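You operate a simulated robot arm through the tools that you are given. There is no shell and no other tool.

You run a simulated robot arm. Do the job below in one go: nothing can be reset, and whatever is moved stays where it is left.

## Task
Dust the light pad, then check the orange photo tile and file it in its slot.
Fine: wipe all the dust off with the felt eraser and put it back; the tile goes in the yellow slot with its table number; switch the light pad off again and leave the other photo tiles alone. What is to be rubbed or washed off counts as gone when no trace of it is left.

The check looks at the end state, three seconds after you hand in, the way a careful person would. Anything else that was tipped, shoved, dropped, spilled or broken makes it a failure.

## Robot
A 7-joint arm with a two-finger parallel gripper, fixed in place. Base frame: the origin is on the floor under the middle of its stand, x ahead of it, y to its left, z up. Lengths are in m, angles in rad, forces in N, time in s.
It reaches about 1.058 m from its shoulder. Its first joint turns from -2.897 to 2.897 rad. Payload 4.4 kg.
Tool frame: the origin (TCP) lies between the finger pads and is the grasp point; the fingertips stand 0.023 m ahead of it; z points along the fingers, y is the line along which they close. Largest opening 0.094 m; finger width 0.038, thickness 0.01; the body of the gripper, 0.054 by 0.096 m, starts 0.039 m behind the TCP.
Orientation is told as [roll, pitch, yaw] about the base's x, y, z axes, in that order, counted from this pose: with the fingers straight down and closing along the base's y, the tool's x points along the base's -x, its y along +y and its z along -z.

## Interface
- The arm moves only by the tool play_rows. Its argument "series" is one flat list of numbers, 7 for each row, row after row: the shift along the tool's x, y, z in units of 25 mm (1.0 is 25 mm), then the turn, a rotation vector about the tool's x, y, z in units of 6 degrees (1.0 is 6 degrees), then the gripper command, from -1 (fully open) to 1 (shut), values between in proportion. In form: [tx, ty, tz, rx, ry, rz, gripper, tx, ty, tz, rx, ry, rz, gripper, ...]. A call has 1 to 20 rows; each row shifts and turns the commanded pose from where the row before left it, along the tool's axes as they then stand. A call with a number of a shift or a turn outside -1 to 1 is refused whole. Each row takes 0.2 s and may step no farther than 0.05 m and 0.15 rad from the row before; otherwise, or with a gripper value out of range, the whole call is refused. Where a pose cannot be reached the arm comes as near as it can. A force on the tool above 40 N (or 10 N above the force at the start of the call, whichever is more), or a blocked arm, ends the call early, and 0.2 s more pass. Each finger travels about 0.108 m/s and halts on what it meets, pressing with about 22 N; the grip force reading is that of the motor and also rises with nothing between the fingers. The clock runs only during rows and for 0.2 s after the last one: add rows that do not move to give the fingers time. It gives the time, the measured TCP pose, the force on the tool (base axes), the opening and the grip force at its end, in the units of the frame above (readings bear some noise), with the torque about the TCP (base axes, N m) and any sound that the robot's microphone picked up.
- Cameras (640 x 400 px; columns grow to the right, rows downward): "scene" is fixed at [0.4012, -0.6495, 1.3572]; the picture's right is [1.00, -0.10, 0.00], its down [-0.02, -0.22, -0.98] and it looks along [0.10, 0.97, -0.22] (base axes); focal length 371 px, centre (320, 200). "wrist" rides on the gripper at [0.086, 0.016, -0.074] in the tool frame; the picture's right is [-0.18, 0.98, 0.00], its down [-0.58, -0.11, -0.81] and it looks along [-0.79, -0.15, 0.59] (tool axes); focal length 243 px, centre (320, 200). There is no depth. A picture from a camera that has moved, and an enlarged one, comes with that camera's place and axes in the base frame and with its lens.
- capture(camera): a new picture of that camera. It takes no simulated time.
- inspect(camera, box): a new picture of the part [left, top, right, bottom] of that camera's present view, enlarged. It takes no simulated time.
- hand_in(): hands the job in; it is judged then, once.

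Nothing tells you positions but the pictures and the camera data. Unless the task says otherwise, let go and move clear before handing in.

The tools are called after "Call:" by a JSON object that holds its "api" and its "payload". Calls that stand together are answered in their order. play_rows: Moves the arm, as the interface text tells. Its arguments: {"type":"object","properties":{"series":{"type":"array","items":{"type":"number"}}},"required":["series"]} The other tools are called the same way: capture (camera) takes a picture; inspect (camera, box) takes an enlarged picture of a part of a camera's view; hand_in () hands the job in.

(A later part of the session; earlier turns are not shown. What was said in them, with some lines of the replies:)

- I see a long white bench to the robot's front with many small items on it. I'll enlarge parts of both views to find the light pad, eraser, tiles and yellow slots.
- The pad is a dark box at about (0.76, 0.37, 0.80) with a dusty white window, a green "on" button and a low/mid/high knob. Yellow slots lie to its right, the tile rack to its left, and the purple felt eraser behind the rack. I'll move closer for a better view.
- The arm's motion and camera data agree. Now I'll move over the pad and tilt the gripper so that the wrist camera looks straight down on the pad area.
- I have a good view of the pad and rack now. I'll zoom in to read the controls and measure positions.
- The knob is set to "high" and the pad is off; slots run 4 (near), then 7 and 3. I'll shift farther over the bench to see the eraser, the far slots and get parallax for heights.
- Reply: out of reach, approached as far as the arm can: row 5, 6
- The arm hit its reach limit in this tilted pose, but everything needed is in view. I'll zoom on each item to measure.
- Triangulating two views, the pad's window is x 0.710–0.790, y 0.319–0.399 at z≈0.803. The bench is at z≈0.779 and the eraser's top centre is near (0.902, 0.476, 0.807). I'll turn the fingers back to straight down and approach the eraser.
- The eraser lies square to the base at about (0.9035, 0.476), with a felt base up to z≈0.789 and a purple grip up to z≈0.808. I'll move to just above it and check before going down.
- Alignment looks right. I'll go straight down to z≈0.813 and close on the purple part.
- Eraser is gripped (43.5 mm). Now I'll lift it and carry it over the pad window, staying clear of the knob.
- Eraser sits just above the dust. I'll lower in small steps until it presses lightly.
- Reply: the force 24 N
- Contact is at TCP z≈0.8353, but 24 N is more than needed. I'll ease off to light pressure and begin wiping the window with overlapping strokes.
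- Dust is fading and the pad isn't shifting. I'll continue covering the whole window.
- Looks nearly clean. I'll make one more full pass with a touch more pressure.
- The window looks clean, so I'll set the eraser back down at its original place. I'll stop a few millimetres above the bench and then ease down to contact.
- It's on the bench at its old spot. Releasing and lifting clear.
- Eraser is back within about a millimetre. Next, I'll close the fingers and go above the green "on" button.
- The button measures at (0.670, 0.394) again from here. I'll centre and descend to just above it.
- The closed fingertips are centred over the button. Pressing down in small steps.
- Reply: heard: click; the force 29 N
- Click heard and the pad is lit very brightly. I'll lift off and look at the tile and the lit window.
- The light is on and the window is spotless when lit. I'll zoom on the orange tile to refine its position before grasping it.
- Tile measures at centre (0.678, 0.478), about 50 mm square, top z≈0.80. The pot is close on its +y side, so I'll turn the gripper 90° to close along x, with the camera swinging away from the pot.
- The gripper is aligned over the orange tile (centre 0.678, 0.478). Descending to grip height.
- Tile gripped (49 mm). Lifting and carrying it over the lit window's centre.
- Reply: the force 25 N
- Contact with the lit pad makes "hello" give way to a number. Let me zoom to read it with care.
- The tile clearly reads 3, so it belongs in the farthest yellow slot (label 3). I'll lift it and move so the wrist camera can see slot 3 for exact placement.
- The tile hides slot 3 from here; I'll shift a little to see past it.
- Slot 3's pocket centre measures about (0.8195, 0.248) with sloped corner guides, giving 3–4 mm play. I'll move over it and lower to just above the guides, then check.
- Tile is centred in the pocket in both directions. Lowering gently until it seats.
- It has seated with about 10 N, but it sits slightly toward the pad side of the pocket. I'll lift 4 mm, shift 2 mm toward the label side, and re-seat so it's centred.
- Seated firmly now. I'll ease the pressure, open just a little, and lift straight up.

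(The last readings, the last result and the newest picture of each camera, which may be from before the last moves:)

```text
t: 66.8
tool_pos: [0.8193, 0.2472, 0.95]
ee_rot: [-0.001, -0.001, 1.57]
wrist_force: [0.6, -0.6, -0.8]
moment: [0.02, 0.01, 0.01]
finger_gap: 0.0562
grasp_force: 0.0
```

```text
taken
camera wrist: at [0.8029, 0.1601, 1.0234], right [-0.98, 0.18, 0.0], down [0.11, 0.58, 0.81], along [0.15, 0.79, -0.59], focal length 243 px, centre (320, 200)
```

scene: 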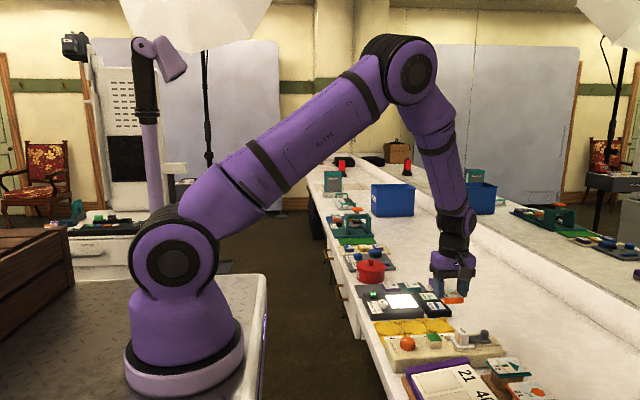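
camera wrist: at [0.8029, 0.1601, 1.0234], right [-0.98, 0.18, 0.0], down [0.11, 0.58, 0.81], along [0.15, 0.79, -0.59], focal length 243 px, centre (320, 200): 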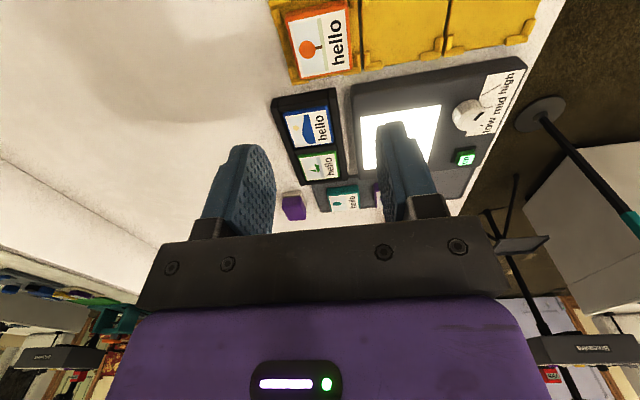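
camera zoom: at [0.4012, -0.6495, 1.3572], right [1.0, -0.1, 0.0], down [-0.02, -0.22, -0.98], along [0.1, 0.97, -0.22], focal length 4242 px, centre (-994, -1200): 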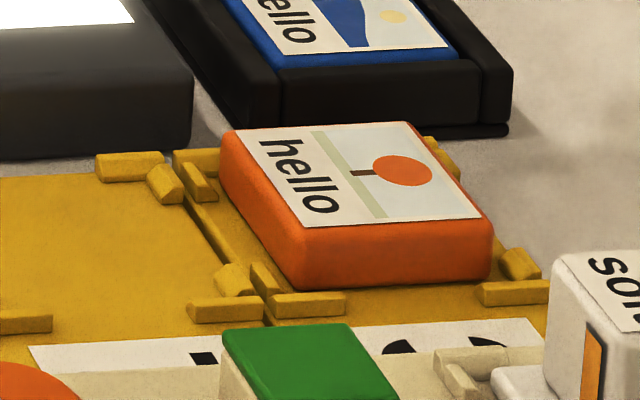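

Call:
{"api": "inspect", "payload": {"camera": "wrist", "box": [250, 0, 390, 100]}}

Call:
{"api": "inspect", "payload": {"camera": "scene", "box": [422, 312, 452, 334]}}

```text
4.00 times, centred on (320, 50) of wrist
camera zoom: at [0.8029, 0.1601, 1.0234], right [-0.98, 0.18, 0.0], down [0.11, 0.58, 0.81], along [0.15, 0.79, -0.59], focal length 970 px, centre (320, 800)
```

zoom: 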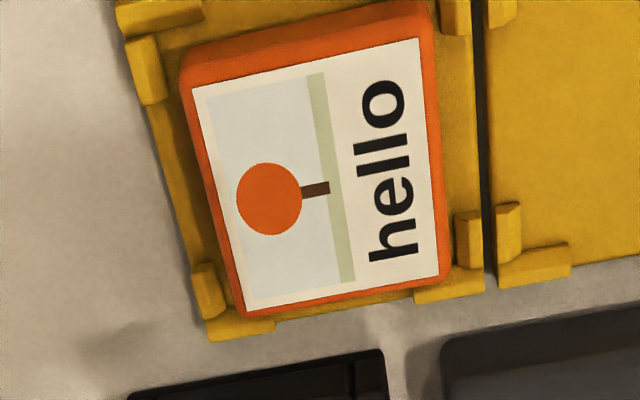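

```text
16.00 times, centred on (437, 323) of scene
camera zoom: at [0.4012, -0.6495, 1.3572], right [1.0, -0.1, 0.0], down [-0.02, -0.22, -0.98], along [0.1, 0.97, -0.22], focal length 5938 px, centre (-1552, -1768)
```

zoom: 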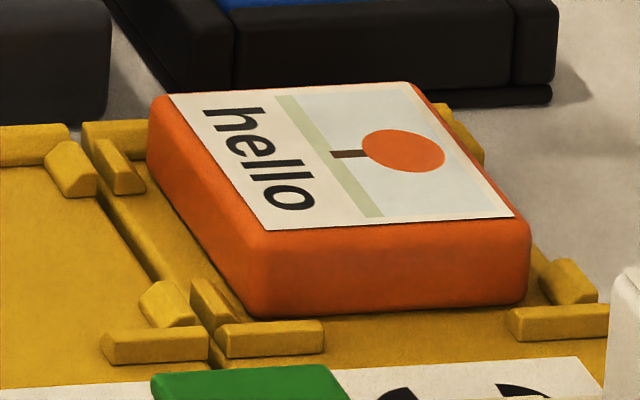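

The tile lies level and centred in slot 3. Now I'll close the fingers and go back over the button to switch the pad off.

Call:
{"api": "play_rows", "payload": {"series": [-0.734, 0.7465, 0.2, 0, 0, 0, 0.2, -0.734, 0.7465, 0.2, 0, 0, 0, 0.6, -0.734, 0.7465, 0.2, 0, 0, 0, 1, -0.734, 0.7465, 0.2, 0, 0, 0, 1, -0.734, 0.7465, 0.2, 0, 0, 0, 1, -0.734, 0.7465, 0.2, 0, 0, 0, 1, -0.734, 0.7465, 0.2, 0, 0, 0, 1, -0.734, 0.7465, 0.2, 0, 0, 0, 1, 0, 0, 0, 0, 0, 0, 1]}}

Call:
{"api": "capture", "payload": {"camera": "wrist"}}

Call:
{"api": "inspect", "payload": {"camera": "scene", "box": [350, 240, 450, 320]}}

```text
t: 68.8
tool_pos: [0.6682, 0.3978, 0.9108]
ee_rot: [0.0, 0.002, 1.572]
wrist_force: [-0.5, 0.5, -0.5]
moment: [0.05, 0.0, -0.01]
finger_gap: 0.0
grasp_force: 21.7
```

```text
taken
camera wrist: at [0.6525, 0.3097, 0.9835], right [-0.98, 0.18, 0.0], down [0.11, 0.58, 0.81], along [0.15, 0.79, -0.59], focal length 243 px, centre (320, 200)
```

wrist: 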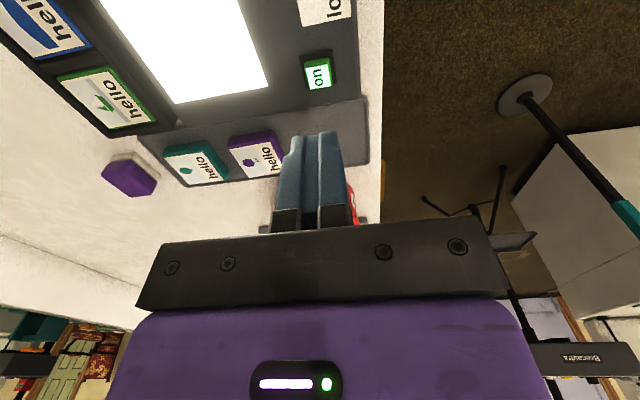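

```text
5.00 times, centred on (400, 280) of scene
camera zoom: at [0.4012, -0.6495, 1.3572], right [1.0, -0.1, 0.0], down [-0.02, -0.22, -0.98], along [0.1, 0.97, -0.22], focal length 1856 px, centre (-80, -200)
```

zoom: 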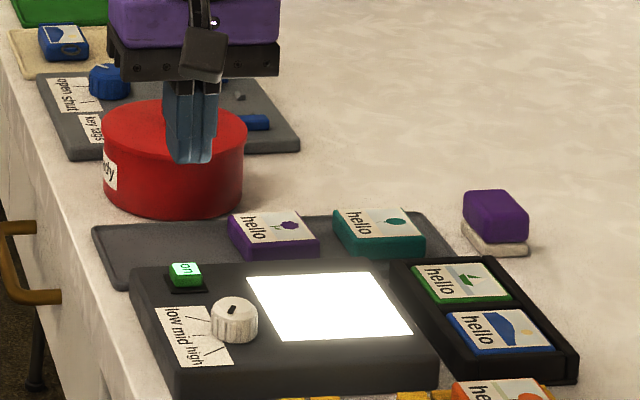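

Call:
{"api": "play_rows", "payload": {"series": [0.11, 0, 0.7, 0, 0, 0, 1, 0, 0, 0.8, 0, 0, 0, 1, 0, 0, 0.8, 0, 0, 0, 1, 0, 0, 0.6, 0, 0, 0, 1, 0, 0, 0, 0, 0, 0, 1]}}

Call:
{"api": "inspect", "payload": {"camera": "scene", "box": [360, 270, 420, 310]}}

Call:
{"api": "capture", "payload": {"camera": "wrist"}}

```text
t: 70.0
tool_pos: [0.6709, 0.3934, 0.8368]
ee_rot: [0.0, -0.002, 1.571]
wrist_force: [0.0, -0.2, 0.4]
moment: [0.02, 0.0, -0.02]
finger_gap: 0.0
grasp_force: 22.1
```

```text
10.00 times, centred on (390, 290) of scene
camera zoom: at [0.4012, -0.6495, 1.3572], right [1.0, -0.1, 0.0], down [-0.02, -0.22, -0.98], along [0.1, 0.97, -0.22], focal length 3711 px, centre (-380, -700)
```

zoom: 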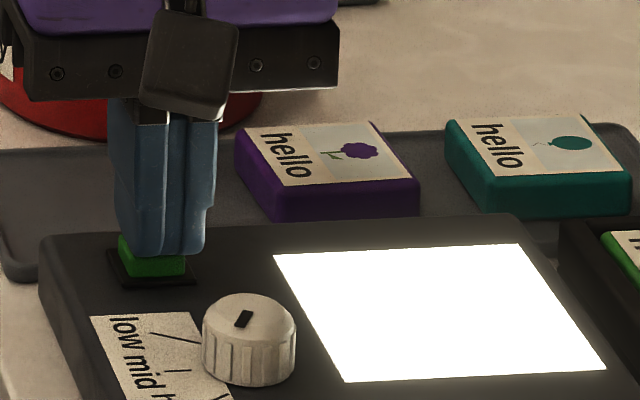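

```text
taken
camera wrist: at [0.6545, 0.3055, 0.9095], right [-0.98, 0.18, 0.0], down [0.11, 0.58, 0.81], along [0.15, 0.79, -0.59], focal length 243 px, centre (320, 200)
```

wrist: 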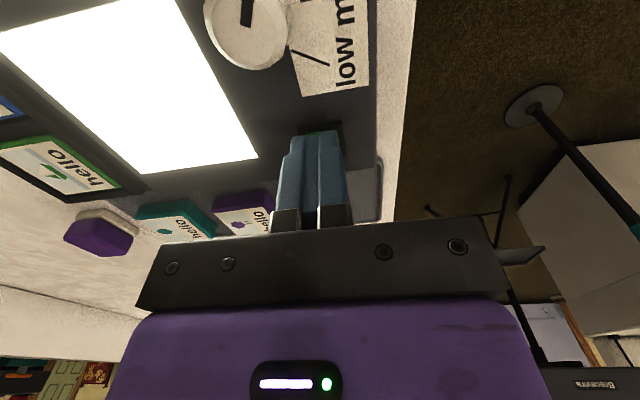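

Fingertips are centred over the button; pressing once as before.

Call:
{"api": "play_rows", "payload": {"series": [0, 0, 0.08, 0, 0, 0, 1, 0, 0, 0.08, 0, 0, 0, 1, 0, 0, 0.06, 0, 0, 0, 1, 0, 0, 0.03, 0, 0, 0, 1, 0, 0, 0, 0, 0, 0, 1]}}

Call:
{"api": "inspect", "payload": {"camera": "scene", "box": [360, 270, 420, 310]}}

```text
t: 71.2
tool_pos: [0.671, 0.393, 0.8327]
ee_rot: [-0.002, -0.002, 1.57]
wrist_force: [4.1, -0.1, 15.5]
moment: [-0.03, -0.02, 0.03]
finger_gap: 0.0002
grasp_force: 22.0
heard: click
```

```text
10.00 times, centred on (390, 290) of scene
camera zoom: at [0.4012, -0.6495, 1.3572], right [1.0, -0.1, 0.0], down [-0.02, -0.22, -0.98], along [0.1, 0.97, -0.22], focal length 3711 px, centre (-380, -700)
```

zoom: 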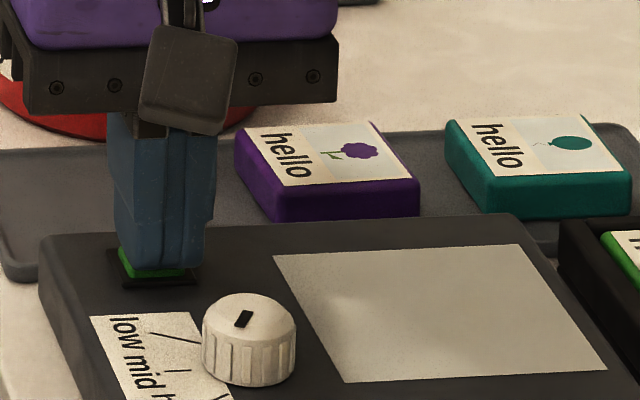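

The pad is off again after one click. I'll lift straight up and move back, clear of everything.

Call:
{"api": "play_rows", "payload": {"series": [0, 0, -0.3, 0, 0, 0, 1, 0, 0, -0.8, 0, 0, 0, 1, 0, 0, -0.9, 0, 0, 0, 1, 0, 0, -1, 0, 0, 0, 1, 0, 0, -1, 0, 0, 0, 1, 0, 0, -1, 0, 0, 0, 1, 0, 0, -1, 0, 0, 0, 1, 0, 0.8, -0.5, 0, 0, 0, 1, 0, 0.8, -0.5, 0, 0, 0, 1, 0, 0.8, -0.5, 0, 0, 0, 1, 0, 0.8, -0.5, 0, 0, 0, 1, 0, 0.8, -0.5, 0, 0, 0, 1, 0, 0, 0, 0, 0, 0, 1]}}

Call:
{"api": "capture", "payload": {"camera": "scene"}}

Call:
{"api": "inspect", "payload": {"camera": "scene", "box": [350, 260, 460, 340]}}

Call:
{"api": "inspect", "payload": {"camera": "scene", "box": [380, 290, 425, 315]}}

Call:
{"api": "capture", "payload": {"camera": "wrist"}}

```text
t: 74.0
tool_pos: [0.5713, 0.3921, 1.0442]
ee_rot: [-0.001, 0.0, 1.572]
wrist_force: [-0.3, -0.1, -0.4]
moment: [-0.02, 0.01, 0.01]
finger_gap: 0.0
grasp_force: 22.0
```

```text
taken
```

scene: 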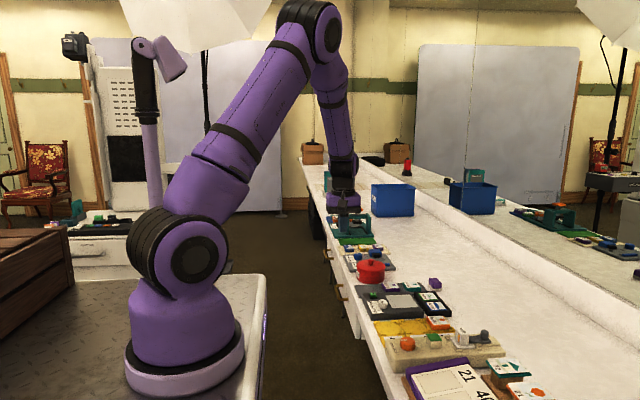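

```text
5.00 times, centred on (405, 300) of scene
camera zoom: at [0.4012, -0.6495, 1.3572], right [1.0, -0.1, 0.0], down [-0.02, -0.22, -0.98], along [0.1, 0.97, -0.22], focal length 1856 px, centre (-105, -300)
```

zoom: 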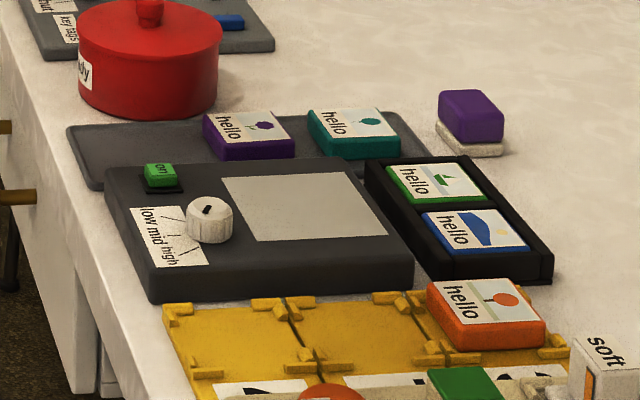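

```text
14.22 times, centred on (402, 302) of scene
camera zoom: at [0.4012, -0.6495, 1.3572], right [1.0, -0.1, 0.0], down [-0.02, -0.22, -0.98], along [0.1, 0.97, -0.22], focal length 5278 px, centre (-853, -1258)
```

zoom: 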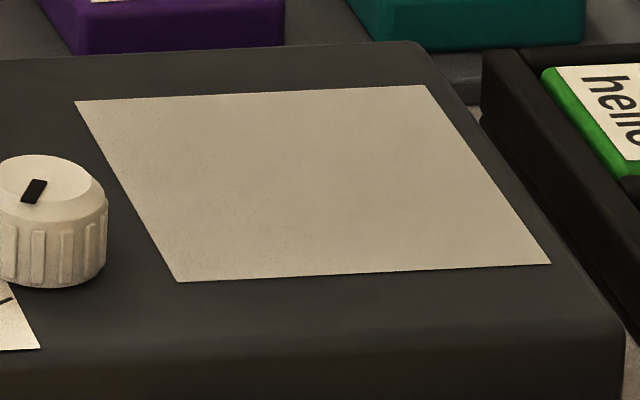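

```text
taken
camera wrist: at [0.5537, 0.3042, 1.1179], right [-0.98, 0.18, 0.0], down [0.11, 0.58, 0.81], along [0.15, 0.79, -0.59], focal length 243 px, centre (320, 200)
```

wrist: 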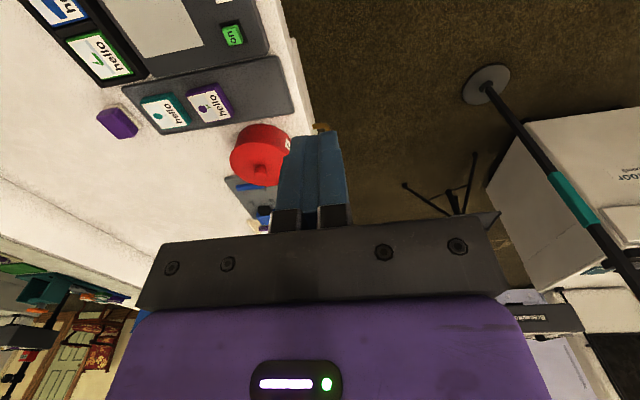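

Everything looks in order from the scene camera. For certainty, I'll turn the wrist camera to look straight down at the window to check for any faint dust left.

Call:
{"api": "play_rows", "payload": {"series": [0, 0, 0, 0, 0, 1, 1, 0, 0, 0, 0, 0, 1, 1, 0, 0, 0, 0, 0, 1, 1, 0, 0, 0, 0, 0, 1, 1, 0, 0, 0, 0, 0, 1, 1, 0, 0, 0, 0, 0, 1, 1, 0, 0, 0, 0, 0, 1, 1, 0, 0, 0, 0, 0, 1, 1, 0, 0, 0, 0, 0, 1, 1, 0, 0, 0, 0, 0, 1, 1, 0, 0, 0, 0, 0, 1, 1, 0, 0, 0, 0, 0, 1, 1, 0, 0, 0, 0, 0, 1, 1, 0, 0, 0, 0, 0, 1, 1, 0, 0, 0, 0, 0, 1, 1]}}

Call:
{"api": "play_rows", "payload": {"series": [-0.85, 0.04, 0.25, 0, 0, 0, 1, -0.85, 0.04, 0.25, 0, 0, 0, 1, -0.85, 0.04, 0.25, 0, 0, 0, 1, -0.85, 0.04, 0.25, 0, 0, 0, 1, -0.85, 0.04, 0.25, 0, 0, 0, 1, -0.85, 0.04, 0.25, 0, 0, 0, 1, -0.85, 0.04, 0.25, 0, 0, 0, 1, 0, 0, 0, 0, 1, 0, 1, 0, 0, 0, 0, 1, 0, 1, 0, 0, 0, 0, 1, 0, 1, 0, 0, 0, 0, 1, 0, 1, 0, 0, 0, 0, 1, 0, 1, 0, 0, 0, 0, 1, 0, 1, 0, 0, 0, 0, 1, 0, 1]}}

Call:
{"api": "capture", "payload": {"camera": "wrist"}}

```text
t: 77.2
tool_pos: [0.5715, 0.3912, 1.0433]
ee_rot: [0.0, 0.001, -0.001]
wrist_force: [0.0, 0.3, 0.0]
moment: [-0.01, -0.02, 0.0]
finger_gap: 0.0
grasp_force: 21.8
```

```text
t: 80.2
tool_pos: [0.7189, 0.3989, 1.0008]
ee_rot: [0.0, 0.735, -0.001]
wrist_force: [0.0, 1.3, -0.2]
moment: [0.02, -0.03, -0.05]
finger_gap: 0.0002
grasp_force: 22.3
```

```text
taken
camera wrist: at [0.704, 0.4142, 1.113], right [0.14, 0.98, -0.12], down [0.97, -0.11, 0.21], along [0.19, -0.15, -0.97], focal length 243 px, centre (320, 200)
```

wrist: 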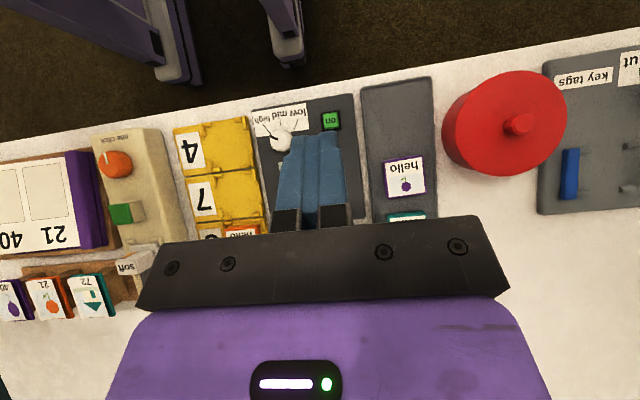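

Call:
{"api": "play_rows", "payload": {"series": [-0.69, 0, -0.626, 0, 0, 0, 0, -0.69, 0, -0.626, 0, 0, 0, -1, -0.69, 0, -0.626, 0, 0, 0, -1, 0, 0, 0, 0, 0, 0, -1, 0, 0, 0, 0, 0, 0, -1]}}

Call:
{"api": "capture", "payload": {"camera": "wrist"}}

Call:
{"api": "inspect", "payload": {"camera": "wrist", "box": [250, 80, 350, 180]}}

```text
t: 81.4
tool_pos: [0.7871, 0.399, 1.0012]
ee_rot: [0.0, 0.734, 0.0]
wrist_force: [0.6, -0.3, 0.8]
moment: [-0.01, 0.0, 0.0]
finger_gap: 0.0939
grasp_force: 0.1
```

```text
taken
camera wrist: at [0.7725, 0.4142, 1.1134], right [0.14, 0.98, -0.12], down [0.97, -0.11, 0.21], along [0.19, -0.15, -0.97], focal length 243 px, centre (320, 200)
```

wrist: 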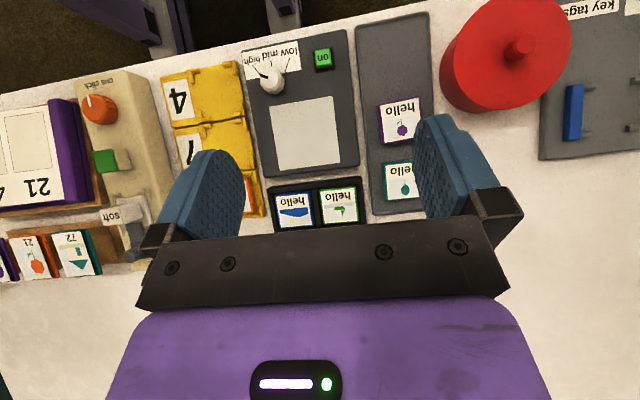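

```text
4.00 times, centred on (300, 130) of wrist
camera zoom: at [0.7725, 0.4142, 1.1134], right [0.14, 0.98, -0.12], down [0.97, -0.11, 0.21], along [0.19, -0.15, -0.97], focal length 970 px, centre (400, 480)
```

zoom: 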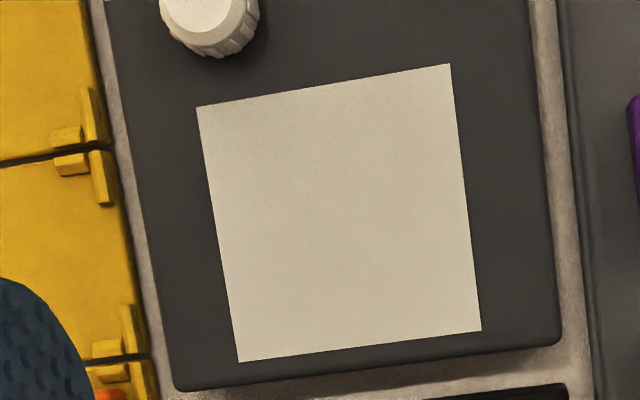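

Call:
{"api": "inspect", "payload": {"camera": "wrist", "box": [268, 98, 304, 124]}}

Call:
{"api": "inspect", "payload": {"camera": "wrist", "box": [302, 94, 342, 124]}}

Call:
{"api": "inspect", "payload": {"camera": "wrist", "box": [270, 122, 345, 172]}}

Call:
{"api": "inspect", "payload": {"camera": "wrist", "box": [160, 60, 270, 220]}}

```text
15.38 times, centred on (286, 111) of wrist
camera zoom: at [0.7725, 0.4142, 1.1134], right [0.14, 0.98, -0.12], down [0.97, -0.11, 0.21], along [0.19, -0.15, -0.97], focal length 3733 px, centre (843, 1569)
```

zoom: 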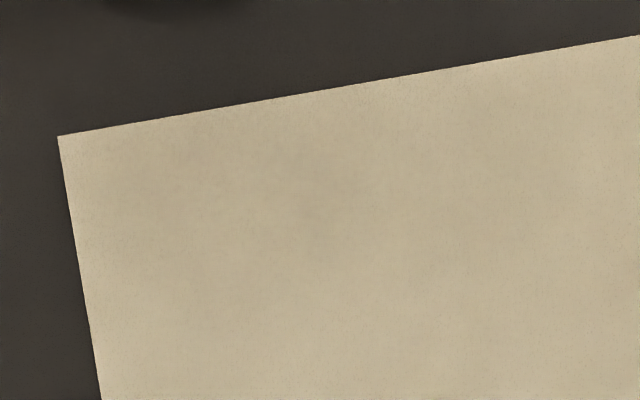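

```text
13.33 times, centred on (322, 109) of wrist
camera zoom: at [0.7725, 0.4142, 1.1134], right [0.14, 0.98, -0.12], down [0.97, -0.11, 0.21], along [0.19, -0.15, -0.97], focal length 3235 px, centre (293, 1413)
```

zoom: 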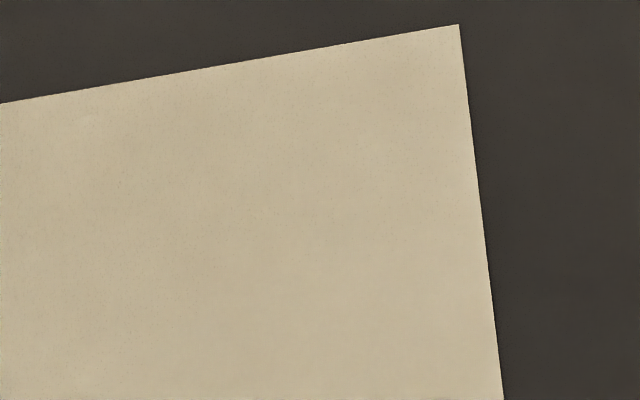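

```text
8.00 times, centred on (308, 147) of wrist
camera zoom: at [0.7725, 0.4142, 1.1134], right [0.14, 0.98, -0.12], down [0.97, -0.11, 0.21], along [0.19, -0.15, -0.97], focal length 1941 px, centre (420, 624)
```

zoom: 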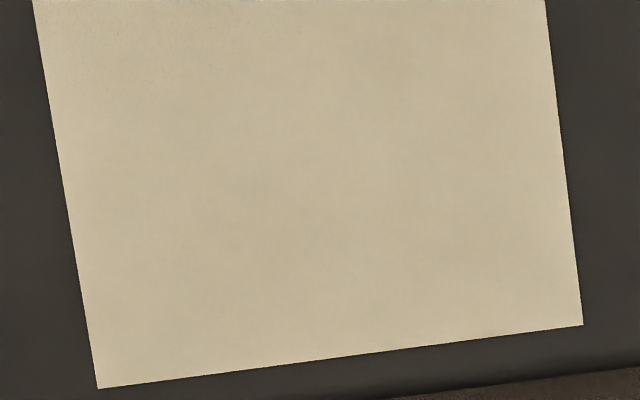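

```text
2.50 times, centred on (215, 140) of wrist
camera zoom: at [0.7725, 0.4142, 1.1134], right [0.14, 0.98, -0.12], down [0.97, -0.11, 0.21], along [0.19, -0.15, -0.97], focal length 606 px, centre (582, 350)
```

zoom: 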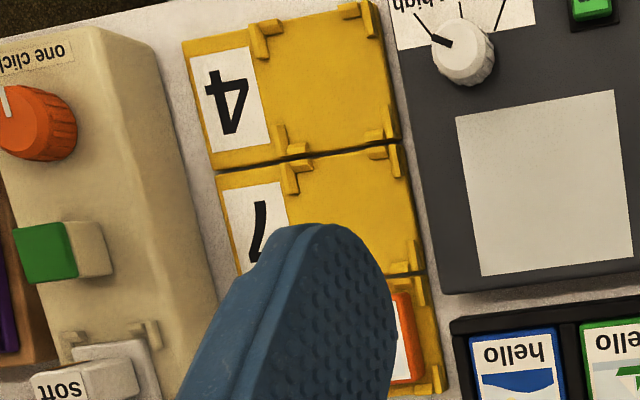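

There may be extremely faint specks in the near part of the window. I'll zoom harder to decide whether that's residue or image grain.

Call:
{"api": "inspect", "payload": {"camera": "wrist", "box": [278, 106, 294, 116]}}

Call:
{"api": "inspect", "payload": {"camera": "wrist", "box": [310, 146, 326, 156]}}

Call:
{"api": "inspect", "payload": {"camera": "wrist", "box": [290, 46, 300, 56]}}

Call:
{"api": "inspect", "payload": {"camera": "scene", "box": [392, 298, 404, 308]}}

```text
16.00 times, centred on (286, 111) of wrist
camera zoom: at [0.7725, 0.4142, 1.1134], right [0.14, 0.98, -0.12], down [0.97, -0.11, 0.21], along [0.19, -0.15, -0.97], focal length 3882 px, centre (864, 1624)
```

zoom: 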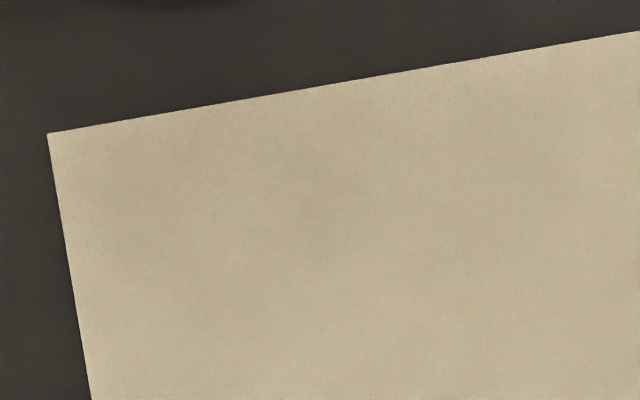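

```text
16.00 times, centred on (318, 151) of wrist
camera zoom: at [0.7725, 0.4142, 1.1134], right [0.14, 0.98, -0.12], down [0.97, -0.11, 0.21], along [0.19, -0.15, -0.97], focal length 3882 px, centre (352, 984)
```

zoom: 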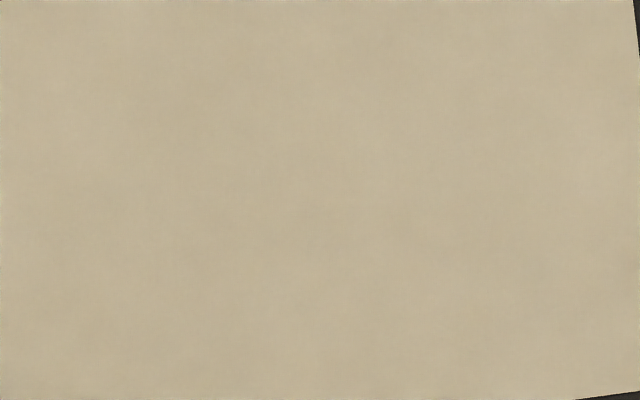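

```text
16.00 times, centred on (295, 51) of wrist
camera zoom: at [0.7725, 0.4142, 1.1134], right [0.14, 0.98, -0.12], down [0.97, -0.11, 0.21], along [0.19, -0.15, -0.97], focal length 3882 px, centre (720, 2584)
```

zoom: 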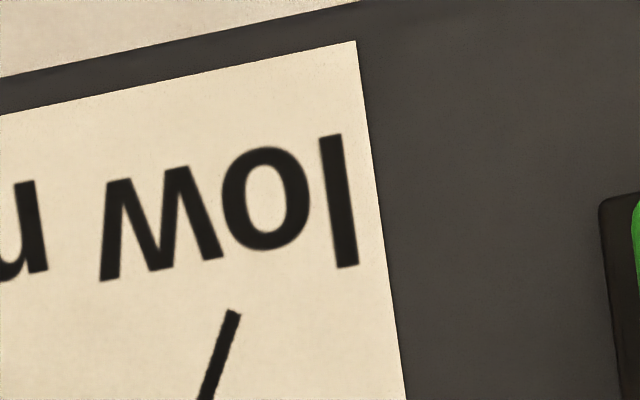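

```text
16.00 times, centred on (398, 303) of scene
camera zoom: at [0.4012, -0.6495, 1.3572], right [1.0, -0.1, 0.0], down [-0.02, -0.22, -0.98], along [0.1, 0.97, -0.22], focal length 5938 px, centre (-928, -1448)
```

zoom: 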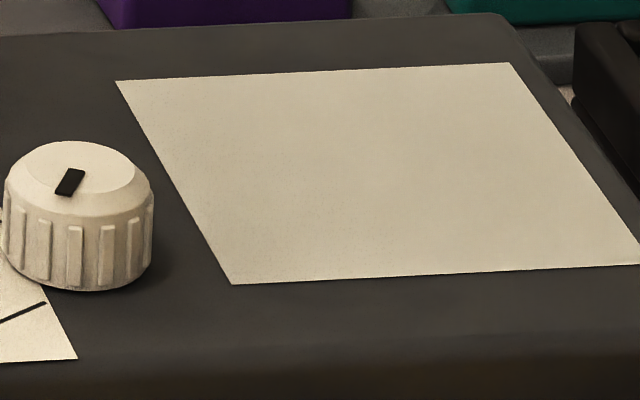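

Call:
{"api": "inspect", "payload": {"camera": "wrist", "box": [286, 62, 302, 72]}}

Call:
{"api": "inspect", "payload": {"camera": "wrist", "box": [296, 124, 312, 134]}}

Call:
{"api": "inspect", "payload": {"camera": "wrist", "box": [284, 120, 300, 130]}}

```text
16.00 times, centred on (294, 67) of wrist
camera zoom: at [0.7725, 0.4142, 1.1134], right [0.14, 0.98, -0.12], down [0.97, -0.11, 0.21], along [0.19, -0.15, -0.97], focal length 3882 px, centre (736, 2328)
```

zoom: 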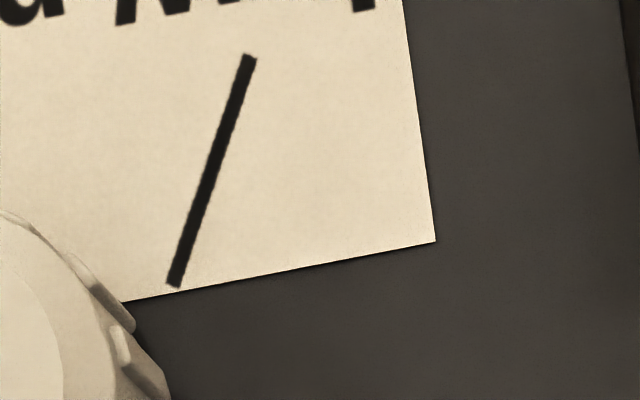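

```text
16.00 times, centred on (304, 129) of wrist
camera zoom: at [0.7725, 0.4142, 1.1134], right [0.14, 0.98, -0.12], down [0.97, -0.11, 0.21], along [0.19, -0.15, -0.97], focal length 3882 px, centre (576, 1336)
```

zoom: 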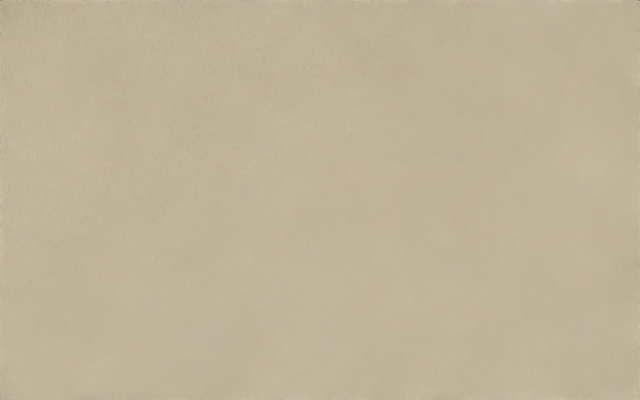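

```text
16.00 times, centred on (292, 125) of wrist
camera zoom: at [0.7725, 0.4142, 1.1134], right [0.14, 0.98, -0.12], down [0.97, -0.11, 0.21], along [0.19, -0.15, -0.97], focal length 3882 px, centre (768, 1400)
```

zoom: 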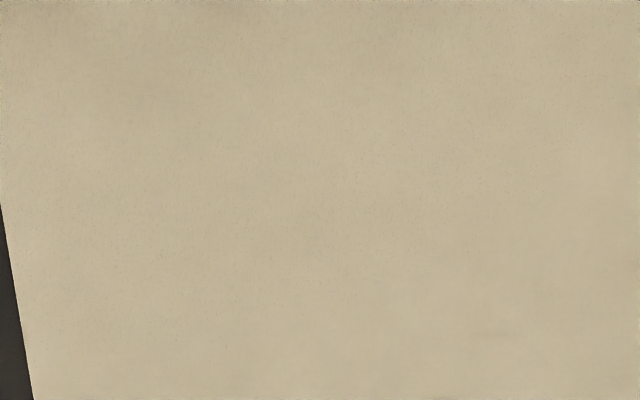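

The fine grain fades along a diagonal shadow edge and is far smaller than the dust specks, so it's shadow noise, and the window is clean. I'll straighten the gripper and retreat well clear before handing in.

Call:
{"api": "play_rows", "payload": {"series": [0, 0, 0, 0, -1, 0, -1, 0, 0, 0, 0, -1, 0, -1, 0, 0, 0, 0, -1, 0, -1, 0, 0, 0, 0, -1, 0, -1, 0, 0, 0, 0, -1, 0, -1, 0, 0, 0, 0, -1, 0, -1, 0, 0, 0, 0, -1, 0, -1, 0.9, 0, -0.3, 0, 0, 0, -1, 0.9, 0, -0.3, 0, 0, 0, -1, 0.9, 0, -0.3, 0, 0, 0, -1, 0.9, 0, -0.3, 0, 0, 0, -1, 0.9, 0, -0.3, 0, 0, 0, -1, 0.9, 0, -0.3, 0, 0, 0, -1, 0.9, 0, -0.3, 0, 0, 0, -1, 0.9, 0, -0.3, 0, 0, 0, -1, 0.9, 0, -0.3, 0, 0, 0, -1, 0.9, 0, -0.3, 0, 0, 0, -1, 0.9, 0, -0.3, 0, 0, 0, -1, 0.9, 0, -0.3, 0, 0, 0, -1, 0, 0, 0, 0, 0, 0, -1]}}

Call:
{"api": "capture", "payload": {"camera": "scene"}}

Call:
{"api": "inspect", "payload": {"camera": "scene", "box": [350, 260, 470, 350]}}

Call:
{"api": "capture", "payload": {"camera": "wrist"}}

```text
t: 85.6
tool_pos: [0.519, 0.3982, 1.0925]
ee_rot: [-0.001, -0.001, 0.0]
wrist_force: [0.0, -0.9, -0.5]
moment: [-0.04, 0.02, 0.02]
finger_gap: 0.0939
grasp_force: 0.1
```

```text
taken
```

scene: 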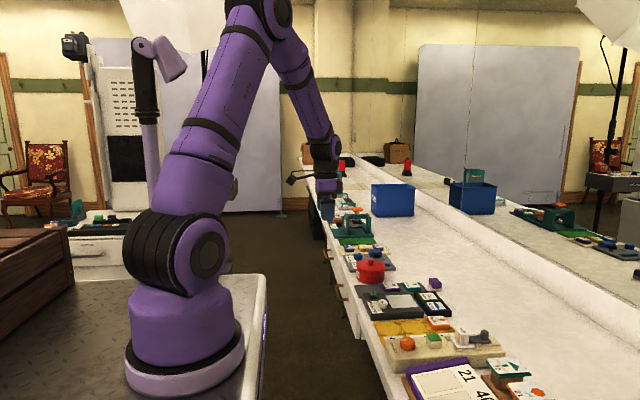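

```text
4.44 times, centred on (410, 305) of scene
camera zoom: at [0.4012, -0.6495, 1.3572], right [1.0, -0.1, 0.0], down [-0.02, -0.22, -0.98], along [0.1, 0.97, -0.22], focal length 1650 px, centre (-80, -267)
```

zoom: 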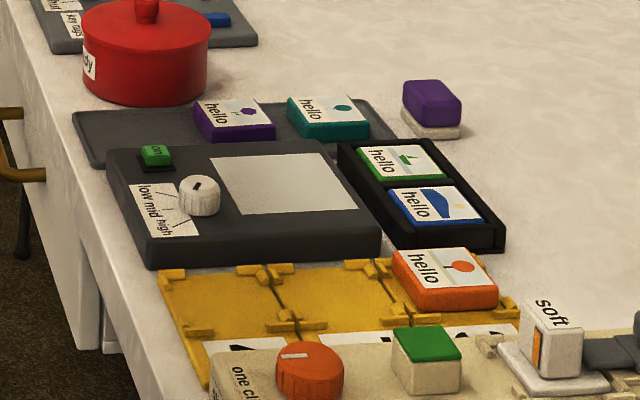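

```text
taken
camera wrist: at [0.4322, 0.4138, 1.1663], right [0.18, 0.98, 0.0], down [0.58, -0.11, 0.81], along [0.79, -0.15, -0.59], focal length 243 px, centre (320, 200)
```

wrist: 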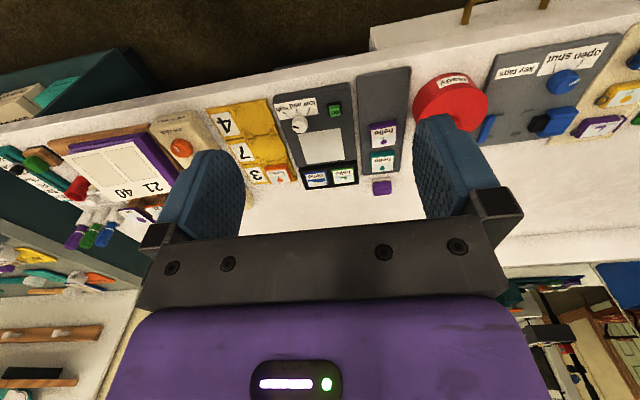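

The window is clean and the pad is off. The eraser is back at its spot, the orange tile is in slot 3, the other tiles are untouched and the gripper is empty and clear, so I'm handing in.

Call:
{"api": "hand_in", "payload": {}}

```text
The job is handed in.
```

The light pad is dusted, the orange tile is in yellow slot 3, and the job is handed in. I haven't been told how it was judged.

- **Light pad:** All the dust is off. Zoomed in from both cameras I could see only fine shadow grain, no specks.
- **Felt eraser:** It is back where it stood, within about a millimetre.
- **Orange tile:** With the pad switched on and the tile on the window, "hello" gave way to a clear 3. The tile now lies level inside the corner guides of slot 3.
- **Switch and knob:** The pad is off again after one press. I left the low/mid/high knob on "high", where I found it.
- **Everything else:** The other photo tiles were not touched, and I saw nothing shoved or tipped. The gripper is empty and clear of the bench.
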